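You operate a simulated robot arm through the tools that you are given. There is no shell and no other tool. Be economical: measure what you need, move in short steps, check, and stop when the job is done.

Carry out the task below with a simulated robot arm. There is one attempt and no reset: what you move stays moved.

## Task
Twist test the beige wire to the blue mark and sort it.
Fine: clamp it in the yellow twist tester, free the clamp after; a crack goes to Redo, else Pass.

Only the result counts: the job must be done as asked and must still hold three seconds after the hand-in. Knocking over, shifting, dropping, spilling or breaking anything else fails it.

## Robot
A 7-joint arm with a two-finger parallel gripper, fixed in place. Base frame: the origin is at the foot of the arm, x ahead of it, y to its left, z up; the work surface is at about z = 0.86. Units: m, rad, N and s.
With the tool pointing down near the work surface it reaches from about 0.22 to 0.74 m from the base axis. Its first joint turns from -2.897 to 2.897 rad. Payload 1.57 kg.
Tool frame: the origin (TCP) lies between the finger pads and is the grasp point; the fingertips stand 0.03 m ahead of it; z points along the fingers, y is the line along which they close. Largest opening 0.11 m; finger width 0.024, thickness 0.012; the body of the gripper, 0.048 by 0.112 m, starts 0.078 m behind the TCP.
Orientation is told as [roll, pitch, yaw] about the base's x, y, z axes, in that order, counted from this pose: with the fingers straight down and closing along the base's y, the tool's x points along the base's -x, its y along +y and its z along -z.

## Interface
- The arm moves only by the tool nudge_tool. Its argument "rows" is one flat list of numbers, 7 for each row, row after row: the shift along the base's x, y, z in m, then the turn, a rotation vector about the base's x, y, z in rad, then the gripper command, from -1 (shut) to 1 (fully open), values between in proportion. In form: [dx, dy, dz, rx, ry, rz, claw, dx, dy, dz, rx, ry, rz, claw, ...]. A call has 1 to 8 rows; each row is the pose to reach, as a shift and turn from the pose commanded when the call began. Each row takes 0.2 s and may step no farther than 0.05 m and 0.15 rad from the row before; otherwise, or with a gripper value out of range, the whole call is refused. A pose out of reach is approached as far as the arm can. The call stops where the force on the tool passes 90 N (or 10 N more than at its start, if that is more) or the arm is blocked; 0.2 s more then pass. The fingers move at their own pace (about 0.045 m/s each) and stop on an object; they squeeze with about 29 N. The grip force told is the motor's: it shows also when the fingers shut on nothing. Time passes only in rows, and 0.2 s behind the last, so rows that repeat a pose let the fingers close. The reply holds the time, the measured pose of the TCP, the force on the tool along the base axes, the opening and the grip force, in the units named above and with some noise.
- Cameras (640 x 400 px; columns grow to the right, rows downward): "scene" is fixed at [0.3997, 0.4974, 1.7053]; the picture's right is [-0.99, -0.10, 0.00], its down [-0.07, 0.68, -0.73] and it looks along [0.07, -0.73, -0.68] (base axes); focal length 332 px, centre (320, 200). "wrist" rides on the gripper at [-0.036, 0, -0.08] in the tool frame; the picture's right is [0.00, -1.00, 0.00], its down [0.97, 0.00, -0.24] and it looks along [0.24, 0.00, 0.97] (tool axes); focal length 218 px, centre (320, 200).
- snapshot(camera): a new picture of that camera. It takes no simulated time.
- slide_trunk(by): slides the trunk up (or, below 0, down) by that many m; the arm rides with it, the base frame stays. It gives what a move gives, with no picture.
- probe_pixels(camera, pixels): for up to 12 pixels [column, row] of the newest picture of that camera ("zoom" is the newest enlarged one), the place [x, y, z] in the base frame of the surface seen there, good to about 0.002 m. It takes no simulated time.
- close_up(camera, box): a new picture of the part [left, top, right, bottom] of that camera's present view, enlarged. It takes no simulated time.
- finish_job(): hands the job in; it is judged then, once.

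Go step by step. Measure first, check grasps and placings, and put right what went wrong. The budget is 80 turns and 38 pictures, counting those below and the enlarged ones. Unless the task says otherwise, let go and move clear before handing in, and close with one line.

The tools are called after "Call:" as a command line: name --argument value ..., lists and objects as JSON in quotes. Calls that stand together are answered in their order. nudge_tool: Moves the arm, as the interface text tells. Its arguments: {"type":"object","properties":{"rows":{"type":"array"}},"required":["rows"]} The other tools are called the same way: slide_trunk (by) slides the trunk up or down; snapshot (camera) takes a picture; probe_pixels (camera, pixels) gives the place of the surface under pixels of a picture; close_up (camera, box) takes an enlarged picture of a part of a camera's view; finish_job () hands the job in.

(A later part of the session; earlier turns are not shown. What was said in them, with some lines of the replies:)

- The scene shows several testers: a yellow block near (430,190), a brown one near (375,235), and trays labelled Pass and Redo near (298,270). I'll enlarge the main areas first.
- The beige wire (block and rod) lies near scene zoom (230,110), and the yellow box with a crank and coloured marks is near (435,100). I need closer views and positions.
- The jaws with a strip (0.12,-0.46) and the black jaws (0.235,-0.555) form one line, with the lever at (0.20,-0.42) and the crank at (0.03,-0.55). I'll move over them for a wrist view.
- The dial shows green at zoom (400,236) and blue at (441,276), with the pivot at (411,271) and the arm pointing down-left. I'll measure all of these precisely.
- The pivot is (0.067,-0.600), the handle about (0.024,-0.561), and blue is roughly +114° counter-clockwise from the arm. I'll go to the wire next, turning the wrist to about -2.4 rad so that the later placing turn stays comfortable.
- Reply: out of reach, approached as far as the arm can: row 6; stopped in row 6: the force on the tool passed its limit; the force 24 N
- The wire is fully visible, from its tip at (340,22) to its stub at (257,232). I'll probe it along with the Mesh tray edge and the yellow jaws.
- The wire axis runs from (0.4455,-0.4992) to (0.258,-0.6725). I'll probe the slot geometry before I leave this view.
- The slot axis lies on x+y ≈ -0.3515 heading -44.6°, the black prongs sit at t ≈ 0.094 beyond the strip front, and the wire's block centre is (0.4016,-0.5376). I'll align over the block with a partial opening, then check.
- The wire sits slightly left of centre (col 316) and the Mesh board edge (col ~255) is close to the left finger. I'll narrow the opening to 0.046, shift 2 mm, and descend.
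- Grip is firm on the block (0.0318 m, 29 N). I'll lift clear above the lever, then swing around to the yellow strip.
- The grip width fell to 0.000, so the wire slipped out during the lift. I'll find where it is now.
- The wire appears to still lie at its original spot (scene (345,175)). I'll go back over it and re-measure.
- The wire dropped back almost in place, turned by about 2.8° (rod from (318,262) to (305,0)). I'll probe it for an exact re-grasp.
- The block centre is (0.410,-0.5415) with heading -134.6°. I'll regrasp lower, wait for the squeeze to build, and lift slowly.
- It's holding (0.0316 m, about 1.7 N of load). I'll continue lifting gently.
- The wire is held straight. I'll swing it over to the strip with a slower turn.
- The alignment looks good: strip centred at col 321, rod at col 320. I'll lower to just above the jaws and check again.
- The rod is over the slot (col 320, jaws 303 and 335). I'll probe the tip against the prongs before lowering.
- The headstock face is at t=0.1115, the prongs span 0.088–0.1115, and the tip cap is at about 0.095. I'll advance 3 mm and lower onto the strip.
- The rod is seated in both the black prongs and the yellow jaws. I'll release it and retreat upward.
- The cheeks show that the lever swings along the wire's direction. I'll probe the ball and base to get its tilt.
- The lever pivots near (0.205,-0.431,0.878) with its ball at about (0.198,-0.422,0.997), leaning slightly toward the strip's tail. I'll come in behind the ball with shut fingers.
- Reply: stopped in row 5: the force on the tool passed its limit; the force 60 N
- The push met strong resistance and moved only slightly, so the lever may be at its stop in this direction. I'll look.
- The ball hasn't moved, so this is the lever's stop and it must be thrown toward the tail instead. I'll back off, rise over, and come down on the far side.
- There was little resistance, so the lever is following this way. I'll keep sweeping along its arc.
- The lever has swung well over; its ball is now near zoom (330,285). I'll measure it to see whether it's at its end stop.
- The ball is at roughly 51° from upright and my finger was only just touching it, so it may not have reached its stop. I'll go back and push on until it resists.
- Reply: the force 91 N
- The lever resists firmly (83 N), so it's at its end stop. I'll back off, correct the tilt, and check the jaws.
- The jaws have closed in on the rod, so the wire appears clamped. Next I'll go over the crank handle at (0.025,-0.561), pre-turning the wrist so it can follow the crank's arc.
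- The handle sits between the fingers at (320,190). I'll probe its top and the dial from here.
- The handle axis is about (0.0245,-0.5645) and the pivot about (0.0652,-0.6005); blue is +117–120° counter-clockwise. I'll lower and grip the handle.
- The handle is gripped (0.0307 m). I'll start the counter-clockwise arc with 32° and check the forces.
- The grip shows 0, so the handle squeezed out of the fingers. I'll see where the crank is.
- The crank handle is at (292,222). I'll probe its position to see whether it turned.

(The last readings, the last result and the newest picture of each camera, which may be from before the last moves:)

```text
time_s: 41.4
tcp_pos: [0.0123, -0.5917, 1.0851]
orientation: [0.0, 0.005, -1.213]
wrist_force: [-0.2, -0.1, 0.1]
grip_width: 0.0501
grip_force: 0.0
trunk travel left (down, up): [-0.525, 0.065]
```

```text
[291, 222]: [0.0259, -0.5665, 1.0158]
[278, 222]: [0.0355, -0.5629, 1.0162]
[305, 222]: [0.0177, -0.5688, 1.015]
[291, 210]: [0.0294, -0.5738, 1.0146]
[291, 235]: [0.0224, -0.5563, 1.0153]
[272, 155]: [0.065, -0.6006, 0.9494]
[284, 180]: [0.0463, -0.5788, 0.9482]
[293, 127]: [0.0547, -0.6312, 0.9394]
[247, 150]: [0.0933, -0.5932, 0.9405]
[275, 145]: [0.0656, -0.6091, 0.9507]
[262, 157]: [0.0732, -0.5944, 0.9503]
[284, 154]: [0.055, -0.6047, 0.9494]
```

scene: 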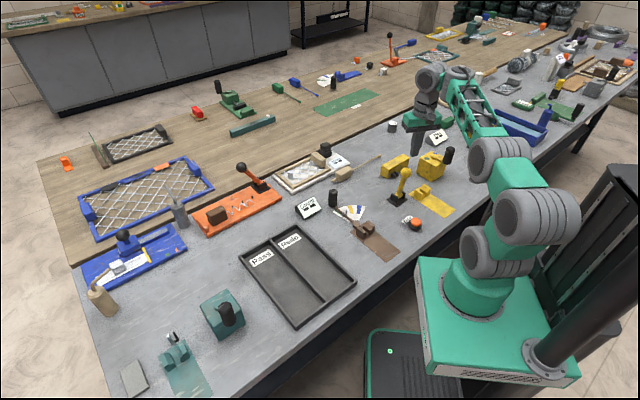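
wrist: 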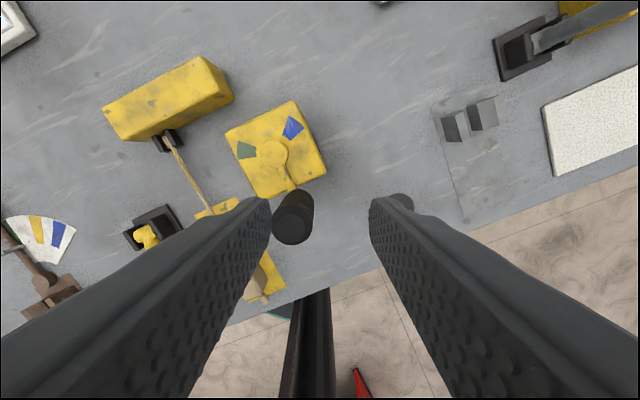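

The handle hasn't moved (still 137.5°): my pads lay along the push direction, so friction alone couldn't drive it. I'll regrip with the closing axis along the tangent (yaw -0.742) so that a finger pushes squarely.

Call:
nudge_tool --rows '[0.004, 0.007, 0, 0, 0, 0.12, -0.09, 0.008, 0.014, 0, 0, 0, 0.24, -0.09, 0.012, 0.021, 0, 0, 0, 0.36, -0.09, 0.0139, 0.0267, 0, 0, 0, 0.471, -0.09, 0.0139, 0.0267, -0.04, 0, 0, 0.471, -0.09, 0.0139, 0.0267, -0.088, 0, 0, 0.471, -0.09, 0.0139, 0.0267, -0.088, 0, 0, 0.471, -1, 0.0139, 0.0267, -0.088, 0, 0, 0.471, -1]'

Call:
nudge_tool --rows '[0, 0, 0, 0, 0, 0, -1, -0.0024, -0.0028, 0, 0, 0, 0.07, -1, -0.0047, -0.006, 0, 0, 0, 0.1396, -1, -0.0067, -0.0092, 0, 0, 0, 0.21, -1]'

```text
time_s: 43.2
tcp_pos: [0.025, -0.5633, 0.997]
orientation: [-0.002, 0.006, -0.739]
wrist_force: [-0.3, -1.2, 1.2]
grip_width: 0.0318
grip_force: 20.4
trunk travel left (down, up): [-0.525, 0.065]
```

```text
time_s: 44.2
tcp_pos: [0.0194, -0.5703, 0.9971]
orientation: [0.002, 0.007, -0.528]
wrist_force: [0.1, 13.3, -3.8]
grip_width: 0.0312
grip_force: 39.8
trunk travel left (down, up): [-0.525, 0.065]
```

The crank now turns (about 10° moved, modest 13 N). I'll continue the arc.

Call:
nudge_tool --rows '[-0.0047, -0.006, 0, 0, 0, 0.1396, -1, -0.007, -0.0133, 0, 0, 0, 0.2793, -1, -0.0082, -0.0208, 0, 0, 0, 0.4189, -1, -0.0085, -0.0284, 0, 0, 0, 0.5585, -1, -0.0076, -0.0359, 0, 0, 0, 0.6981, -1, -0.0057, -0.0433, 0, 0, 0, 0.8378, -1]'

```text
time_s: 45.1
tcp_pos: [0.014, -0.5714, 0.9967]
orientation: [0.045, 0.005, -0.064]
wrist_force: [25.0, 64.0, 22.6]
grip_width: 0.0318
grip_force: 40.5
trunk travel left (down, up): [-0.525, 0.065]
stopped in row 4: the force on the tool passed its limit (the readings are from after the stop); the commanded pose is now the measured one
```

The crank is blocked counter-clockwise (64 N, hardly moving), so that is its stop and it must turn clockwise, past green to blue. I'll release, rise and look.

Call:
nudge_tool --rows '[0.003, 0.004, 0, 0, 0, 0, -0.09, 0.006, 0.006, 0, -0.02, 0, 0, -0.09, 0.006, 0.006, 0.0, -0.045, 0, 0, -0.09, 0.006, 0.006, 0.04, -0.045, 0, 0, -0.09, 0.006, 0.006, 0.085, -0.045, 0, -0.15, -0.09, 0.006, 0.006, 0.085, -0.045, 0, -0.3, -0.09, 0.006, 0.006, 0.085, -0.045, 0, -0.45, -0.09, 0.006, 0.006, 0.085, -0.045, 0, -0.6, -0.09]'

Call:
close_up --camera "wrist" --box '[200, 60, 440, 240]'

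```text
time_s: 46.9
tcp_pos: [0.0169, -0.5815, 1.0724]
orientation: [-0.002, -0.014, -0.672]
wrist_force: [-0.5, 0.3, -0.1]
grip_width: 0.0501
grip_force: 0.1
trunk travel left (down, up): [-0.525, 0.065]
```

```text
2.22 times, centred on (320, 150) of wrist
```

zoom: 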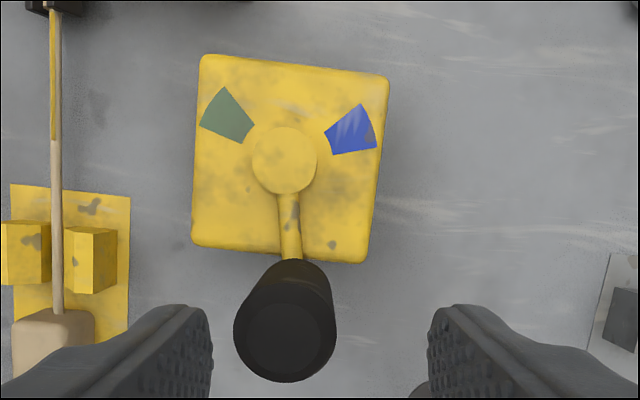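

The arm still points straight away from both marks. I'll probe the handle top and then regrip, trying clockwise.

Call:
probe_pixels --camera "zoom" --pixels '[[285, 335], [285, 310], [262, 335], [308, 335], [285, 162], [288, 220], [350, 132], [227, 118]]'

```text
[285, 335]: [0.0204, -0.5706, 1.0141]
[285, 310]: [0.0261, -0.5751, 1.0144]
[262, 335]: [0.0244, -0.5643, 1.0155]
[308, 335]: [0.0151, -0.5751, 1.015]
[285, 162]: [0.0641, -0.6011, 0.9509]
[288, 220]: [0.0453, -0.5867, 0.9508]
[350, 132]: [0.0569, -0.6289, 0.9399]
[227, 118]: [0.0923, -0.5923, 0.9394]
```

The handle is now at about 145°, so it moved only about 7° counter-clockwise before jamming at a stop. I'll regrip it and turn clockwise slowly.

Call:
nudge_tool --rows '[0.0035, 0.0109, 0, 0, 0, 0.07, -0.09, 0.0035, 0.0109, -0.04, 0, 0, 0.07, -0.09, 0.0035, 0.0109, -0.075, 0, 0, 0.07, -0.09, 0.0035, 0.0109, -0.075, 0, 0, 0.07, -1, 0.0035, 0.0109, -0.075, 0, 0, 0.07, -1, 0.0035, 0.0109, -0.075, 0, 0, 0.07, -1]'

Call:
nudge_tool --rows '[0.0022, 0.0031, 0, 0, 0, -0.07, -1, 0.0046, 0.0059, 0, 0, 0, -0.14, -1, 0.0073, 0.0086, 0, 0, 0, -0.21, -1, 0.0101, 0.0112, 0, 0, 0, -0.28, -1, 0.013, 0.0135, 0, 0, 0, -0.35, -1, 0.0162, 0.0156, 0, 0, 0, -0.42, -1]'

```text
time_s: 48.3
tcp_pos: [0.0189, -0.5709, 0.9975]
orientation: [0.0, -0.011, -0.599]
wrist_force: [3.5, 10.5, -0.1]
grip_width: 0.0307
grip_force: 29.8
trunk travel left (down, up): [-0.525, 0.065]
```

```text
time_s: 49.7
tcp_pos: [0.036, -0.5562, 0.9971]
orientation: [-0.001, -0.009, -1.018]
wrist_force: [-0.7, 1.2, -17.4]
grip_width: 0.0305
grip_force: 39.4
trunk travel left (down, up): [-0.525, 0.065]
```

The crank turns freely clockwise (now about 123°). I'll continue the arc.

Call:
nudge_tool --rows '[0.0058, 0.0031, 0, 0, 0, -0.122, -1, 0.0119, 0.0056, 0, 0, 0, -0.244, -1, 0.0183, 0.0072, 0, 0, 0, -0.366, -1, 0.0248, 0.0081, 0, 0, 0, -0.489, -1, 0.0314, 0.0081, 0, 0, 0, -0.611, -1, 0.038, 0.0074, 0, 0, 0, -0.733, -1, 0.0444, 0.0058, 0, 0, 0, -0.855, -1, 0.0506, 0.0035, 0, 0, 0, -0.977, -1]'

```text
time_s: 51.5
tcp_pos: [0.086, -0.554, 0.9976]
orientation: [-0.003, -0.01, -1.998]
wrist_force: [-4.5, -6.6, -18.5]
grip_width: 0.0305
grip_force: 39.7
trunk travel left (down, up): [-0.525, 0.065]
```

The crank is at 66°. I'll continue to about 17°, then regrip.

Call:
nudge_tool --rows '[0.0058, -0.003, 0, 0, 0, -0.122, -1, 0.0113, -0.0068, 0, 0, 0, -0.244, -1, 0.0162, -0.0111, 0, 0, 0, -0.366, -1, 0.0206, -0.0161, 0, 0, 0, -0.489, -1, 0.0243, -0.0215, 0, 0, 0, -0.611, -1, 0.0274, -0.0274, 0, 0, 0, -0.733, -1, 0.0297, -0.0335, 0, 0, 0, -0.855, -1]'

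```text
time_s: 53.1
tcp_pos: [0.1148, -0.5858, 0.9966]
orientation: [-0.006, -0.012, -2.852]
wrist_force: [-13.9, -3.4, -20.8]
grip_width: 0.0305
grip_force: 39.6
trunk travel left (down, up): [-0.525, 0.065]
```

The crank is at 16.6° near green. I'll release, rise, and turn the wrist back by about 3 rad to regrip.

Call:
nudge_tool --rows '[-0.0015, 0, 0, 0, 0, 0, -0.3, -0.0015, 0, 0, 0, 0, 0, -0.09, -0.0015, 0, 0.045, 0, 0, 0, -0.09, -0.0015, 0, 0.09, 0, 0, 0, -0.09, -0.0015, 0, 0.09, 0, 0, 0.15, -0.09, -0.0015, 0, 0.09, 0, 0, 0.3, -0.09, -0.0015, 0, 0.09, 0, 0, 0.45, -0.09, -0.0015, 0, 0.09, 0, 0, 0.6, -0.09]'

Call:
nudge_tool --rows '[0, 0, 0, 0, 0, 0.15, -0.09, 0, 0, 0, 0, 0, 0.3, -0.09, 0, 0, 0, 0, 0, 0.45, -0.09, 0, 0, 0, 0, 0, 0.6, -0.09, 0, 0, 0, 0, 0, 0.75, -0.09, 0, 0, 0, 0, 0, 0.9, -0.09, 0, 0, 0, 0, 0, 1.05, -0.09, 0, 0, 0, 0, 0, 1.2, -0.09]'

Call:
nudge_tool --rows '[0, 0, 0, 0, 0, 0.15, -0.09, 0, 0, 0, 0, 0, 0.3, -0.09, 0, 0, 0, 0, 0, 0.45, -0.09, 0, 0, 0, 0, 0, 0.6, -0.09, 0, 0, 0, 0, 0, 0.75, -0.09, 0, 0, 0, 0, 0, 0.9, -0.09, 0, 0, 0, 0, 0, 1.05, -0.09, 0, 0, 0, 0, 0, 1.2, -0.09]'

```text
time_s: 54.9
tcp_pos: [0.115, -0.5862, 1.0882]
orientation: [-0.001, -0.012, -2.249]
wrist_force: [0.0, 0.0, -0.3]
grip_width: 0.05
grip_force: 0.0
trunk travel left (down, up): [-0.525, 0.065]
```

```text
time_s: 56.7
tcp_pos: [0.1133, -0.5846, 1.0886]
orientation: [-0.004, -0.01, -1.049]
wrist_force: [0.2, -1.1, 0.4]
grip_width: 0.0502
grip_force: 0.1
trunk travel left (down, up): [-0.525, 0.065]
```

```text
time_s: 58.5
tcp_pos: [0.1142, -0.5862, 1.0892]
orientation: [-0.002, -0.012, 0.152]
wrist_force: [0.0, 0.2, -0.2]
grip_width: 0.0499
grip_force: 0.0
trunk travel left (down, up): [-0.525, 0.065]
```

The wrist is at yaw 0.15 and centred. I'll lower, grip, and turn on.

Call:
nudge_tool --rows '[0, 0, -0.045, 0, 0, 0, -0.09, 0, 0, -0.09, 0, 0, 0, -0.09, 0, 0, -0.09, 0, 0, 0, -1, 0, 0, -0.09, 0, 0, 0, -1, 0, 0, -0.09, 0, 0, 0, -1]'

Call:
nudge_tool --rows '[0.0015, -0.0062, 0, 0, 0, -0.122, -1, 0.0021, -0.0126, 0, 0, 0, -0.244, -1, 0.002, -0.019, 0, 0, 0, -0.366, -1, 0.0012, -0.0254, 0, 0, 0, -0.489, -1, -0.0005, -0.0316, 0, 0, 0, -0.611, -1, -0.0029, -0.0375, 0, 0, 0, -0.733, -1, -0.006, -0.0431, 0, 0, 0, -0.855, -1, -0.0097, -0.0483, 0, 0, 0, -0.977, -1]'

```text
time_s: 59.7
tcp_pos: [0.1138, -0.5833, 0.9964]
orientation: [0.001, -0.013, 0.148]
wrist_force: [0.0, -1.4, -1.4]
grip_width: 0.031
grip_force: 29.6
trunk travel left (down, up): [-0.525, 0.065]
```

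```text
time_s: 61.5
tcp_pos: [0.1065, -0.6339, 0.997]
orientation: [-0.003, -0.013, -0.831]
wrist_force: [10.4, -8.0, -8.0]
grip_width: 0.0307
grip_force: 40.1
trunk travel left (down, up): [-0.525, 0.065]
```

The crank is at -39°. I'll continue to about -95°, just short of blue (about -108°).

Call:
nudge_tool --rows '[-0.0051, -0.0054, 0, 0, 0, -0.1396, -1, -0.011, -0.0101, 0, 0, 0, -0.2793, -1, -0.0174, -0.0139, 0, 0, 0, -0.4189, -1, -0.0243, -0.0168, 0, 0, 0, -0.5585, -1, -0.0315, -0.0186, 0, 0, 0, -0.6981, -1, -0.0389, -0.0195, 0, 0, 0, -0.8378, -1, -0.0464, -0.0193, 0, 0, 0, -0.9774, -1]'

```text
time_s: 63.1
tcp_pos: [0.057, -0.6541, 0.9965]
orientation: [-0.002, -0.009, -1.808]
wrist_force: [-0.1, -11.7, -6.4]
grip_width: 0.0307
grip_force: 40.0
trunk travel left (down, up): [-0.525, 0.065]
```

The crank is at -98.7°. I'll turn the last 9.6° or so onto blue, release and rise to check.

Call:
nudge_tool --rows '[-0.0043, 0.0011, 0, 0, 0, -0.084, -1, -0.0086, 0.0027, 0, 0, 0, -0.167, -1, -0.0086, 0.0027, 0, 0, 0, -0.167, -1]'

Call:
nudge_tool --rows '[0, 0, 0, 0, 0, 0, -0.4, 0, 0, 0, 0, 0, 0, -0.09, 0, 0, 0.045, 0, 0, 0, -0.09, 0, 0, 0.09, 0, 0, 0, -0.09, 0.025, 0.03, 0.1, 0, 0, 0, -0.09, 0.04, 0.05, 0.11, 0, 0, 0, -0.09]'

Call:
snapshot --camera "wrist"

```text
time_s: 63.9
tcp_pos: [0.0481, -0.653, 0.9984]
orientation: [-0.002, -0.011, -1.977]
wrist_force: [-5.9, -18.7, -7.3]
grip_width: 0.0307
grip_force: 40.1
trunk travel left (down, up): [-0.525, 0.065]
```

```text
time_s: 65.3
tcp_pos: [0.0888, -0.5981, 1.1092]
orientation: [-0.002, -0.013, -1.971]
wrist_force: [-0.1, 0.7, 0.3]
grip_width: 0.0501
grip_force: 0.1
trunk travel left (down, up): [-0.525, 0.065]
```

```text
4 pictures are left
```

wrist: 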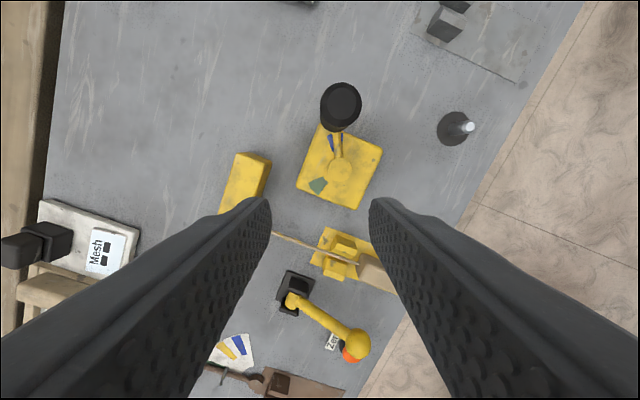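

The arm now lies over blue, with a bit of blue showing on its left at (334,143). I'll probe the exact angles.

Call:
probe_pixels --camera "wrist" --pixels '[[341, 171], [339, 152], [338, 145], [337, 137], [334, 143], [331, 140], [333, 148], [342, 140], [341, 103], [318, 186], [330, 134], [343, 134]]'

Call:
close_up --camera "wrist" --box '[290, 75, 390, 215]'

```text
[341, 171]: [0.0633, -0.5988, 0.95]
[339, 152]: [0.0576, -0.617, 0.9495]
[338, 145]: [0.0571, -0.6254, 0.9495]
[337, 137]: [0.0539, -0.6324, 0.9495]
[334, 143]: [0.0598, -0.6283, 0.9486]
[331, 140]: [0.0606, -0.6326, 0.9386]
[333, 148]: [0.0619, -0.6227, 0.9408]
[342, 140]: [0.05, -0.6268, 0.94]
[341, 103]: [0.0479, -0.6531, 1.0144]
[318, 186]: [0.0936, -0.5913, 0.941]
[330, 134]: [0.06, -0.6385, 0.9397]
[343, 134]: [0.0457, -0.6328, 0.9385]
```

```text
2.86 times, centred on (340, 145) of wrist
```

zoom: 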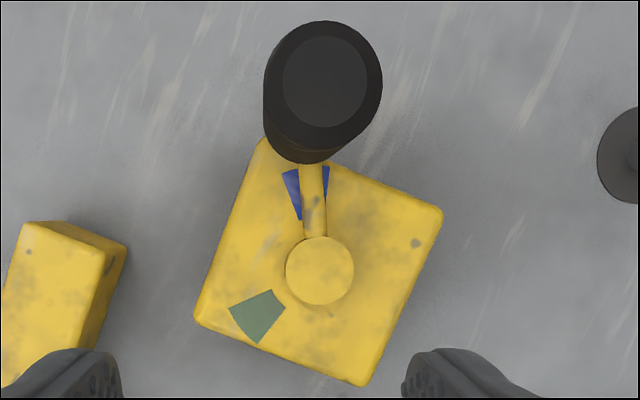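

The arm is within the blue mark: blue shows on both sides, about 2° off centre. Now I'll free the clamp by swinging the lever back up from its tail side.

Call:
nudge_tool --rows '[0.002, 0.033, 0, 0, 0, 0.15, -1, 0.004, 0.066, 0, 0, 0, 0.3, -1, 0.006, 0.099, 0, 0, 0, 0.45, -1, 0.008, 0.132, 0, 0, 0, 0.6, -1, 0.01, 0.165, 0, 0, 0, 0.75, -1, 0.012, 0.198, 0, 0, 0, 0.9, -1, 0.013, 0.231, 0, 0, 0, 1.05, -1, 0.0132, 0.2691, 0, 0, 0, 1.2, -1]'

Call:
nudge_tool --rows '[0, 0, -0.05, 0, 0, 0, -1, 0, 0, -0.1, 0, 0, 0, -1, 0, 0, -0.149, 0, 0, 0, -1, 0, 0, -0.149, 0, 0, 0, -1]'

```text
time_s: 67.1
tcp_pos: [0.1033, -0.3294, 1.1103]
orientation: [-0.003, -0.01, -0.772]
wrist_force: [-0.2, 0.3, 0.6]
grip_width: 0.0
grip_force: 21.6
trunk travel left (down, up): [-0.525, 0.065]
```

```text
time_s: 68.1
tcp_pos: [0.1021, -0.3283, 0.9605]
orientation: [-0.003, -0.011, -0.774]
wrist_force: [1.1, 1.1, -0.3]
grip_width: 0.0
grip_force: 21.4
trunk travel left (down, up): [-0.525, 0.065]
```

I'm positioned behind the ball, so I'll sweep the lever back up.

Call:
nudge_tool --rows '[0.0142, -0.0141, 0, 0, 0, 0, -1, 0.0249, -0.0246, 0.008, 0, 0, 0, -1, 0.0356, -0.0352, 0.02, 0, 0, 0, -1, 0.0462, -0.0457, 0.03, 0, 0, 0, -1, 0.0569, -0.0562, 0.037, 0, 0, 0, -1, 0.064, -0.0633, 0.041, 0, 0, 0, -1, 0.069, -0.0682, 0.043, 0, 0, 0, -1]'

```text
time_s: 68.7
tcp_pos: [0.1126, -0.3364, 0.9628]
orientation: [0.016, 0.024, -0.795]
wrist_force: [-43.9, 39.6, 23.1]
grip_width: 0.0001
grip_force: 21.9
trunk travel left (down, up): [-0.525, 0.065]
stopped in row 2: the force on the tool passed its limit (the readings are from after the stop); the commanded pose is now the measured one
```

The lever resists a horizontal push at this angle because I'm mostly pushing along it. I'll grip the ball and lift it along its arc; first I'll measure the ball from the last wrist picture.

Call:
probe_pixels --camera "wrist" --pixels '[[357, 343], [348, 340], [366, 345], [357, 333], [357, 353], [330, 320], [310, 308]]'

Call:
nudge_tool --rows '[-0.0107, 0.0105, 0, -0.03, -0.006, 0.02, -1, -0.0142, 0.0141, 0.04, -0.03, -0.006, 0.02, -0.09, -0.0142, 0.0141, 0.085, -0.03, -0.006, 0.02, -0.09]'

```text
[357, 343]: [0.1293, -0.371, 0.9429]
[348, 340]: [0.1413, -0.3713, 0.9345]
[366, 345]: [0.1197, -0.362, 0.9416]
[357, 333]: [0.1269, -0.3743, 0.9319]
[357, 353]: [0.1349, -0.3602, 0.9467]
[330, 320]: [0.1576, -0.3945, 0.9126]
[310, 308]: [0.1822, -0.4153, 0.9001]
```

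```text
time_s: 69.5
tcp_pos: [0.1048, -0.3319, 1.0482]
orientation: [-0.009, -0.016, -0.765]
wrist_force: [-1.4, 0.3, 0.8]
grip_width: 0.0497
grip_force: 0.0
trunk travel left (down, up): [-0.525, 0.065]
```

The ball centre is about (0.131,-0.359,0.931), a lean of about 63°. I'll grip it from above.

Call:
nudge_tool --rows '[0.0264, -0.0267, 0, 0.0175, 0.005, 0, -0.09, 0.0264, -0.0267, -0.045, 0.0175, 0.005, 0, -0.09, 0.0264, -0.0267, -0.09, 0.0175, 0.005, 0, -0.09, 0.0264, -0.0267, -0.115, 0.0175, 0.005, 0, -0.09, 0.0264, -0.0267, -0.115, 0.0175, 0.005, 0, -1, 0.0264, -0.0267, -0.115, 0.0175, 0.005, 0, -1, 0.0264, -0.0267, -0.115, 0.0175, 0.005, 0, -1]'

```text
time_s: 71.0
tcp_pos: [0.1319, -0.3587, 0.9329]
orientation: [0.0, 0.002, -0.765]
wrist_force: [1.1, -4.8, -3.7]
grip_width: 0.0372
grip_force: 33.4
trunk travel left (down, up): [-0.525, 0.065]
```

The ball is gripped (0.0372 m). I'll lift it along the lever's arc.

Call:
nudge_tool --rows '[0.0028, -0.0028, 0.0066, 0, 0, 0, -1, 0.0059, -0.0058, 0.0132, 0, 0, 0, -1, 0.0095, -0.0094, 0.0195, 0, 0, 0, -1, 0.0132, -0.013, 0.0258, 0, 0, 0, -1]'

```text
time_s: 72.0
tcp_pos: [0.144, -0.3709, 0.958]
orientation: [0.003, 0.004, -0.767]
wrist_force: [-10.1, 1.8, -10.6]
grip_width: 0.0374
grip_force: 43.7
trunk travel left (down, up): [-0.525, 0.065]
```

It's moving with small forces; I'll continue to near upright.

Call:
nudge_tool --rows '[0.0083, -0.0083, 0.0111, 0, 0, 0, -1, 0.0178, -0.0177, 0.0203, 0, 0, 0, -1, 0.028, -0.0278, 0.0277, 0, 0, 0, -1, 0.0389, -0.0385, 0.0329, 0, 0, 0, -1, 0.0488, -0.0483, 0.0358, 0, 0, 0, -1, 0.0488, -0.0483, 0.0358, 0, 0, 0, -1]'

```text
time_s: 73.5
tcp_pos: [0.1925, -0.4194, 0.995]
orientation: [0.001, -0.001, -0.766]
wrist_force: [-12.9, 2.1, 1.8]
grip_width: 0.0371
grip_force: 43.5
trunk travel left (down, up): [-0.525, 0.065]
```

The ball is almost at its original place; I'll nudge it a few mm to the stop, then release and rise.

Call:
nudge_tool --rows '[0.003, -0.003, 0, 0, 0, 0, -1, 0.006, -0.006, 0, 0, 0, 0, -1, 0.006, -0.006, 0, 0, 0, 0, -0.4, 0.006, -0.006, 0, 0, 0, 0, 0, 0.006, -0.006, 0.04, 0, 0, 0, 0, 0.006, -0.006, 0.085, 0, 0, 0, 0, -0.04, 0.02, 0.1, 0, 0, 0, 0, -0.08, 0.04, 0.1, 0, 0, 0, 0]'

Call:
snapshot --camera "wrist"

```text
refused: row 7 steps farther than a row can; nothing moved
```

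```text
2 pictures are left
```

wrist: 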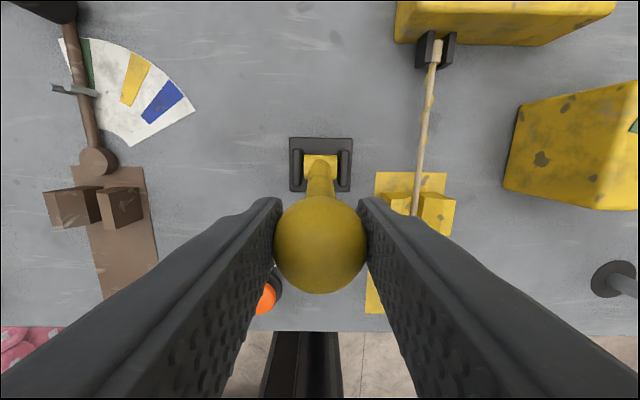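

That call was refused because row 7 stepped too far. I'll redo it with smaller steps, ending over the rod for an inspection.

Call:
nudge_tool --rows '[0.003, -0.003, 0, 0, 0, 0, -1, 0.006, -0.006, 0, 0, 0, 0, -1, 0.006, -0.006, 0, 0, 0, 0, -0.4, 0.006, -0.006, 0, 0, 0, 0, -0.09, 0.006, -0.006, 0, 0, 0, 0, -0.09, 0.006, -0.006, 0.045, 0, 0, 0, -0.09, 0.006, -0.006, 0.09, 0, 0, 0, -0.09]'

Call:
nudge_tool --rows '[-0.007, -0.035, 0, 0, 0, 0, -0.09, -0.014, -0.07, 0, 0, 0, 0, -0.09, -0.0225, -0.1016, 0, 0, 0, 0, -0.09, -0.0225, -0.1016, -0.045, 0, 0, 0, -0.09, -0.0225, -0.1016, -0.09, 0, 0, 0, -0.09, -0.0225, -0.1016, -0.1, 0, 0, 0, -0.09]'

Call:
close_up --camera "wrist" --box '[240, 0, 400, 240]'

```text
time_s: 75.0
tcp_pos: [0.1985, -0.4268, 1.0852]
orientation: [0.0, 0.001, -0.765]
wrist_force: [-0.1, -0.2, 0.3]
grip_width: 0.0502
grip_force: 0.1
trunk travel left (down, up): [-0.525, 0.065]
```

```text
time_s: 76.5
tcp_pos: [0.1777, -0.5276, 0.9831]
orientation: [0.0, 0.002, -0.764]
wrist_force: [-0.2, 0.5, 0.0]
grip_width: 0.0501
grip_force: 0.0
trunk travel left (down, up): [-0.525, 0.065]
```

```text
1.67 times, centred on (320, 120) of wrist
```

zoom: 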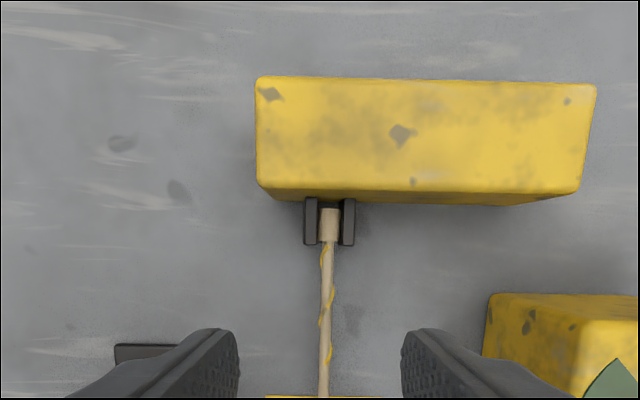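

The half of the rod toward the tip shows only a wound yellow stripe and no crack, and the jaws are open. I have one picture left, so I'll centre it closely on the other half.

Call:
nudge_tool --rows '[-0.015, 0.0145, -0.01, 0, 0, 0, -0.09, -0.03, 0.029, -0.02, 0, 0, 0, -0.09, -0.0387, 0.0371, -0.033, 0, 0, 0, -0.09, -0.0387, 0.0371, -0.033, 0, 0, 0, -0.09]'

Call:
close_up --camera "wrist" --box '[260, 115, 380, 305]'

```text
time_s: 77.5
tcp_pos: [0.1386, -0.4897, 0.9517]
orientation: [0.0, 0.001, -0.766]
wrist_force: [0.3, 0.0, -0.3]
grip_width: 0.05
grip_force: 0.1
trunk travel left (down, up): [-0.525, 0.065]
```

```text
2.11 times, centred on (320, 210) of wrist
```

zoom: 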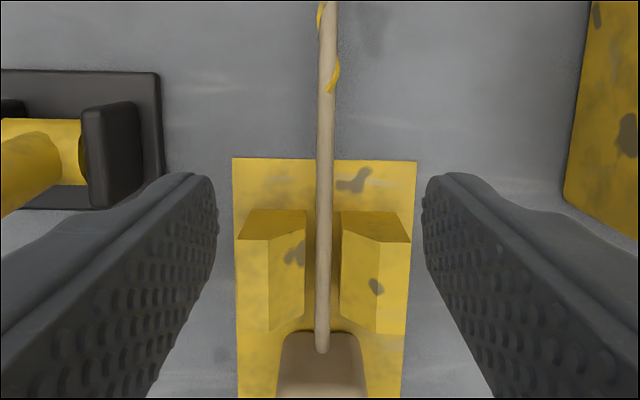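

The rod is smooth and unbroken here too, so there is no crack and the wire goes to Pass. I'll probe the block face and the tray from existing pictures for the grasp and drop.

Call:
probe_pixels --camera "zoom" --pixels '[[285, 390], [358, 390], [322, 365], [322, 395], [290, 345], [352, 345], [328, 120], [322, 280], [323, 340]]'

Call:
probe_pixels --camera "scene" --pixels '[[271, 285], [285, 305], [262, 268], [297, 323], [240, 257], [296, 270], [323, 303], [268, 240], [310, 285], [300, 300], [252, 262], [272, 243]]'

```text
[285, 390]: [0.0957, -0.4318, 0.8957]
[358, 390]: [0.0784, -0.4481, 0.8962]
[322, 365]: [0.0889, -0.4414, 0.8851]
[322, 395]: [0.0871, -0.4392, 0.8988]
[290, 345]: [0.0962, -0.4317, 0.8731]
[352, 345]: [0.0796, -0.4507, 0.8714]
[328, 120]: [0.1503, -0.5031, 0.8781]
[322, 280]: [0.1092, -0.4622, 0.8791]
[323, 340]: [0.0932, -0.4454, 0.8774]
```

```text
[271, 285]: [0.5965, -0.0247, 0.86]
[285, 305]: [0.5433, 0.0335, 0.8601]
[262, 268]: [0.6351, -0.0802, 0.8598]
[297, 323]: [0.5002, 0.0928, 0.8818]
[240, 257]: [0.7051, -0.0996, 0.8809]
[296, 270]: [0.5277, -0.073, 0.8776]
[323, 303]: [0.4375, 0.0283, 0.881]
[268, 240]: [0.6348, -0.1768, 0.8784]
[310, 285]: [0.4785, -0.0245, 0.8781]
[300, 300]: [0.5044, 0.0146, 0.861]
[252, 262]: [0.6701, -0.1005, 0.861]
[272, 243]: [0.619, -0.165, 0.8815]
```

The block centre is at (0.0647,-0.417). The Pass compartment is only slightly longer than the wire, so I'll probe its edges more exactly while lowering onto the block.

Call:
probe_pixels --camera "scene" --pixels '[[255, 248], [256, 250], [257, 252], [259, 254], [311, 314], [309, 311], [307, 309], [305, 306], [302, 303], [243, 258], [246, 258], [250, 258]]'

Call:
probe_pixels --camera "scene" --pixels '[[268, 290], [271, 289], [274, 288], [277, 287], [295, 279], [298, 277], [301, 276], [304, 274], [239, 256], [297, 326], [326, 306], [273, 239]]'

Call:
nudge_tool --rows '[-0.037, 0.0363, 0.0, 0, 0, 0, -0.09, -0.0739, 0.0727, 0.0, 0, 0, 0, -0.09, -0.0739, 0.0727, -0.03, 0, 0, 0, -0.09, -0.0739, 0.0727, -0.0605, 0, 0, 0, -0.09, -0.0739, 0.0727, -0.0605, 0, 0, 0, -1, -0.0739, 0.0727, -0.0605, 0, 0, 0, -1, -0.0739, 0.0727, -0.0605, 0, 0, 0, -1]'

```text
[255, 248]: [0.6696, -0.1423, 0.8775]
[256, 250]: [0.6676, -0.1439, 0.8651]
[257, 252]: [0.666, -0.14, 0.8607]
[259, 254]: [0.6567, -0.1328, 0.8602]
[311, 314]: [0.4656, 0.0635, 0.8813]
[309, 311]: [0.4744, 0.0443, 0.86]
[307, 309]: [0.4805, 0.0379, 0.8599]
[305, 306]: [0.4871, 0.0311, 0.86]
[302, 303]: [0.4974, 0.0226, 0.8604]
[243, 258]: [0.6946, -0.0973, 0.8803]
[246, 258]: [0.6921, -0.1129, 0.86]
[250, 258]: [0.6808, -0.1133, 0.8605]
```

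```text
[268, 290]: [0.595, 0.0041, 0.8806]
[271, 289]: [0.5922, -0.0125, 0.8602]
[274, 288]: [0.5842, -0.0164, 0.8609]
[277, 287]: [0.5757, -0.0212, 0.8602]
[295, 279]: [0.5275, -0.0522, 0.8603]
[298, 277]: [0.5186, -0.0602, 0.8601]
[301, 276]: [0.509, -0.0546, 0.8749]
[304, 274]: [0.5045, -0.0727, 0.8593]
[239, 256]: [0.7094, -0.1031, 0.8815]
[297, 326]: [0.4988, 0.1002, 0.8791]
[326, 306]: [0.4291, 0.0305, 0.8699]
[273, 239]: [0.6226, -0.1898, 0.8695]
```

```text
refused: row 1 steps farther than a row can; nothing moved
```

The compartment's inner length is about 0.285 m, enough for the 0.268 m wire. The drop target for the TCP is (0.512,0.011). The grasp move was refused (step too long), so I'll repeat it with smaller steps.

Call:
nudge_tool --rows '[-0.03, 0.0295, 0, 0, 0, 0, -0.09, -0.06, 0.059, 0, 0, 0, 0, -0.09, -0.0739, 0.0727, 0, 0, 0, 0, -0.09, -0.0739, 0.0727, -0.03, 0, 0, 0, -0.09, -0.0739, 0.0727, -0.0605, 0, 0, 0, -0.09, -0.0739, 0.0727, -0.0605, 0, 0, 0, -1, -0.0739, 0.0727, -0.0605, 0, 0, 0, -1, -0.0739, 0.0727, -0.0605, 0, 0, 0, -1]'

Call:
nudge_tool --rows '[0, 0, 0, 0, 0, 0, -1, 0, 0, 0, 0, 0, 0, -1, 0, 0, 0.003, 0, 0, 0, -1, 0, 0, 0.006, 0, 0, 0, -1, 0, 0, 0.01, 0, 0, 0, -1, 0, 0, 0.015, 0, 0, 0, -1, 0, 0, 0.02, 0, 0, 0, -1, 0, 0, 0.03, 0, 0, 0, -1]'

```text
time_s: 79.2
tcp_pos: [0.0629, -0.4154, 0.8906]
orientation: [0.001, 0.0, -0.766]
wrist_force: [-2.0, -2.0, 0.6]
grip_width: 0.0316
grip_force: 28.7
trunk travel left (down, up): [-0.525, 0.065]
```

```text
time_s: 81.0
tcp_pos: [0.065, -0.4162, 0.9209]
orientation: [-0.001, 0.001, -0.765]
wrist_force: [0.1, -0.2, -1.3]
grip_width: 0.0314
grip_force: 29.0
trunk travel left (down, up): [-0.525, 0.065]
```

The wire lifted out cleanly and is held (0.0314 m). I'll raise it to a safe height and carry it toward the Pass tray.

Call:
nudge_tool --rows '[0, 0, 0.012, 0, 0, 0, -1, 0, 0, 0.03, 0, 0, 0, -1, 0, 0, 0.055, 0, 0, 0, -1, 0, 0, 0.08, 0, 0, 0, -1, 0, 0, 0.105, 0, 0, 0, -1, 0, 0, 0.13, 0, 0, 0, -1, 0, 0, 0.15, 0, 0, 0, -1, 0, 0, 0.16, 0, 0, 0, -1]'

Call:
nudge_tool --rows '[0.01, 0.0095, 0, 0, 0, 0, -1, 0.03, 0.0285, 0, 0, 0, 0, -1, 0.056, 0.0535, 0, 0, 0, 0, -1, 0.083, 0.0795, 0, 0, 0, 0, -1, 0.11, 0.105, 0, 0, 0, 0, -1, 0.137, 0.131, 0, 0, 0, 0, -1, 0.16, 0.153, 0, 0, 0, 0, -1, 0.175, 0.167, 0, 0, 0, 0, -1]'

Call:
nudge_tool --rows '[0.015, 0.0143, 0, 0, 0, 0, -1, 0.04, 0.038, 0, 0, 0, 0, -1, 0.068, 0.065, 0, 0, 0, 0, -1, 0.096, 0.092, 0, 0, 0, 0, -1, 0.124, 0.119, 0, 0, 0, 0, -1, 0.152, 0.145, 0, 0, 0, 0, -1, 0.18, 0.172, 0, 0, 0, 0, -1, 0.2, 0.191, 0, 0, 0, 0, -1]'

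```text
time_s: 82.8
tcp_pos: [0.0652, -0.4148, 1.0813]
orientation: [-0.001, 0.002, -0.764]
wrist_force: [0.5, -0.3, -1.4]
grip_width: 0.0318
grip_force: 29.4
trunk travel left (down, up): [-0.525, 0.065]
```

```text
time_s: 84.7
tcp_pos: [0.2401, -0.2478, 1.081]
orientation: [0.0, 0.0, -0.766]
wrist_force: [0.1, 0.2, -1.8]
grip_width: 0.0313
grip_force: 29.2
trunk travel left (down, up): [-0.525, 0.065]
```

```text
time_s: 86.5
tcp_pos: [0.4392, -0.06, 1.0826]
orientation: [0.0, 0.001, -0.766]
wrist_force: [-0.1, -0.3, -1.8]
grip_width: 0.0314
grip_force: 29.1
trunk travel left (down, up): [-0.525, 0.065]
```

It's still held. I'll finish the approach and begin the descent.

Call:
nudge_tool --rows '[0.02, 0.0194, 0, 0, 0, 0, -1, 0.045, 0.0437, 0, 0, 0, 0, -1, 0.0728, 0.0707, 0, 0, 0, 0, -1, 0.0728, 0.0707, -0.02, 0, 0, -0.01, -1, 0.0728, 0.0707, -0.05, 0, 0, -0.01, -1, 0.0728, 0.0707, -0.08, 0, 0, -0.01, -1, 0.0728, 0.0707, -0.11, 0, 0, -0.01, -1, 0.0728, 0.0707, -0.13, 0, 0, -0.01, -1]'

Call:
nudge_tool --rows '[0, 0, -0.015, 0, 0, 0, -1, 0, 0, -0.03, 0, 0, 0, -1, 0, 0, -0.042, 0, 0, 0, -1, 0, 0, -0.051, 0, 0, 0, -1, 0, 0, -0.056, 0, 0, 0, -1]'

```text
time_s: 88.2
tcp_pos: [0.5113, 0.0122, 0.9513]
orientation: [0.0, 0.002, -0.777]
wrist_force: [0.6, 0.0, -1.6]
grip_width: 0.0316
grip_force: 29.0
trunk travel left (down, up): [-0.525, 0.065]
```

```text
time_s: 89.5
tcp_pos: [0.5129, 0.0109, 0.8958]
orientation: [0.003, 0.003, -0.775]
wrist_force: [-0.1, 0.3, -1.5]
grip_width: 0.0313
grip_force: 29.5
trunk travel left (down, up): [-0.525, 0.065]
```

There's no contact yet (force -1.5 N). I'll lower a few mm more until it touches.

Call:
nudge_tool --rows '[0, 0, -0.003, 0, 0, 0, -1, 0, 0, -0.005, 0, 0, 0, -1]'

```text
time_s: 90.0
tcp_pos: [0.514, 0.0103, 0.8914]
orientation: [-0.001, 0.001, -0.775]
wrist_force: [-0.6, -0.3, -1.5]
grip_width: 0.0319
grip_force: 28.7
trunk travel left (down, up): [-0.525, 0.065]
```

The block is within a millimetre or two of the floor. I'll release gently and rise straight up.

Call:
nudge_tool --rows '[0, 0, 0, 0, 0, 0, -0.35, 0, 0, 0, 0, 0, 0, -0.22, 0, 0, 0, 0, 0, 0, -0.22, 0, 0, 0.03, 0, 0, 0, -0.22, 0, 0, 0.07, 0, 0, 0, -0.22, 0, 0, 0.11, 0, 0, 0, -0.22, 0, 0, 0.15, 0, 0, 0, -0.22, 0, 0, 0.18, 0, 0, 0, -0.22]'

Call:
probe_pixels --camera "scene" --pixels '[[302, 303], [296, 300], [290, 297], [270, 265], [265, 262]]'

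Call:
snapshot --camera "scene"

```text
time_s: 91.8
tcp_pos: [0.5111, 0.0117, 1.069]
orientation: [0.0, 0.003, -0.774]
wrist_force: [0.0, -0.6, -0.5]
grip_width: 0.0429
grip_force: 0.0
trunk travel left (down, up): [-0.525, 0.065]
```

```text
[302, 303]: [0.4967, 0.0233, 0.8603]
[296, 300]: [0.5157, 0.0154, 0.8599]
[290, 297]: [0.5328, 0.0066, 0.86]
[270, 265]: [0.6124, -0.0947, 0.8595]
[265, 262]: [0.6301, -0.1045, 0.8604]
```

```text
refused: no pictures are left
```

The gripper opened to 0.043 m, the load is gone from the wrist, and the arm is clear at z = 1.07. The wire should be lying in Pass, so I'm handing in.

Call:
finish_job

```text
The job is handed in.
```

I clamped the beige wire in the yellow tester and twisted it to the blue mark (about 2° past centre). I freed the clamp, saw no crack in the views I had from above, and put the wire in Pass. I had no pictures left to check how it finally lies in the tray.
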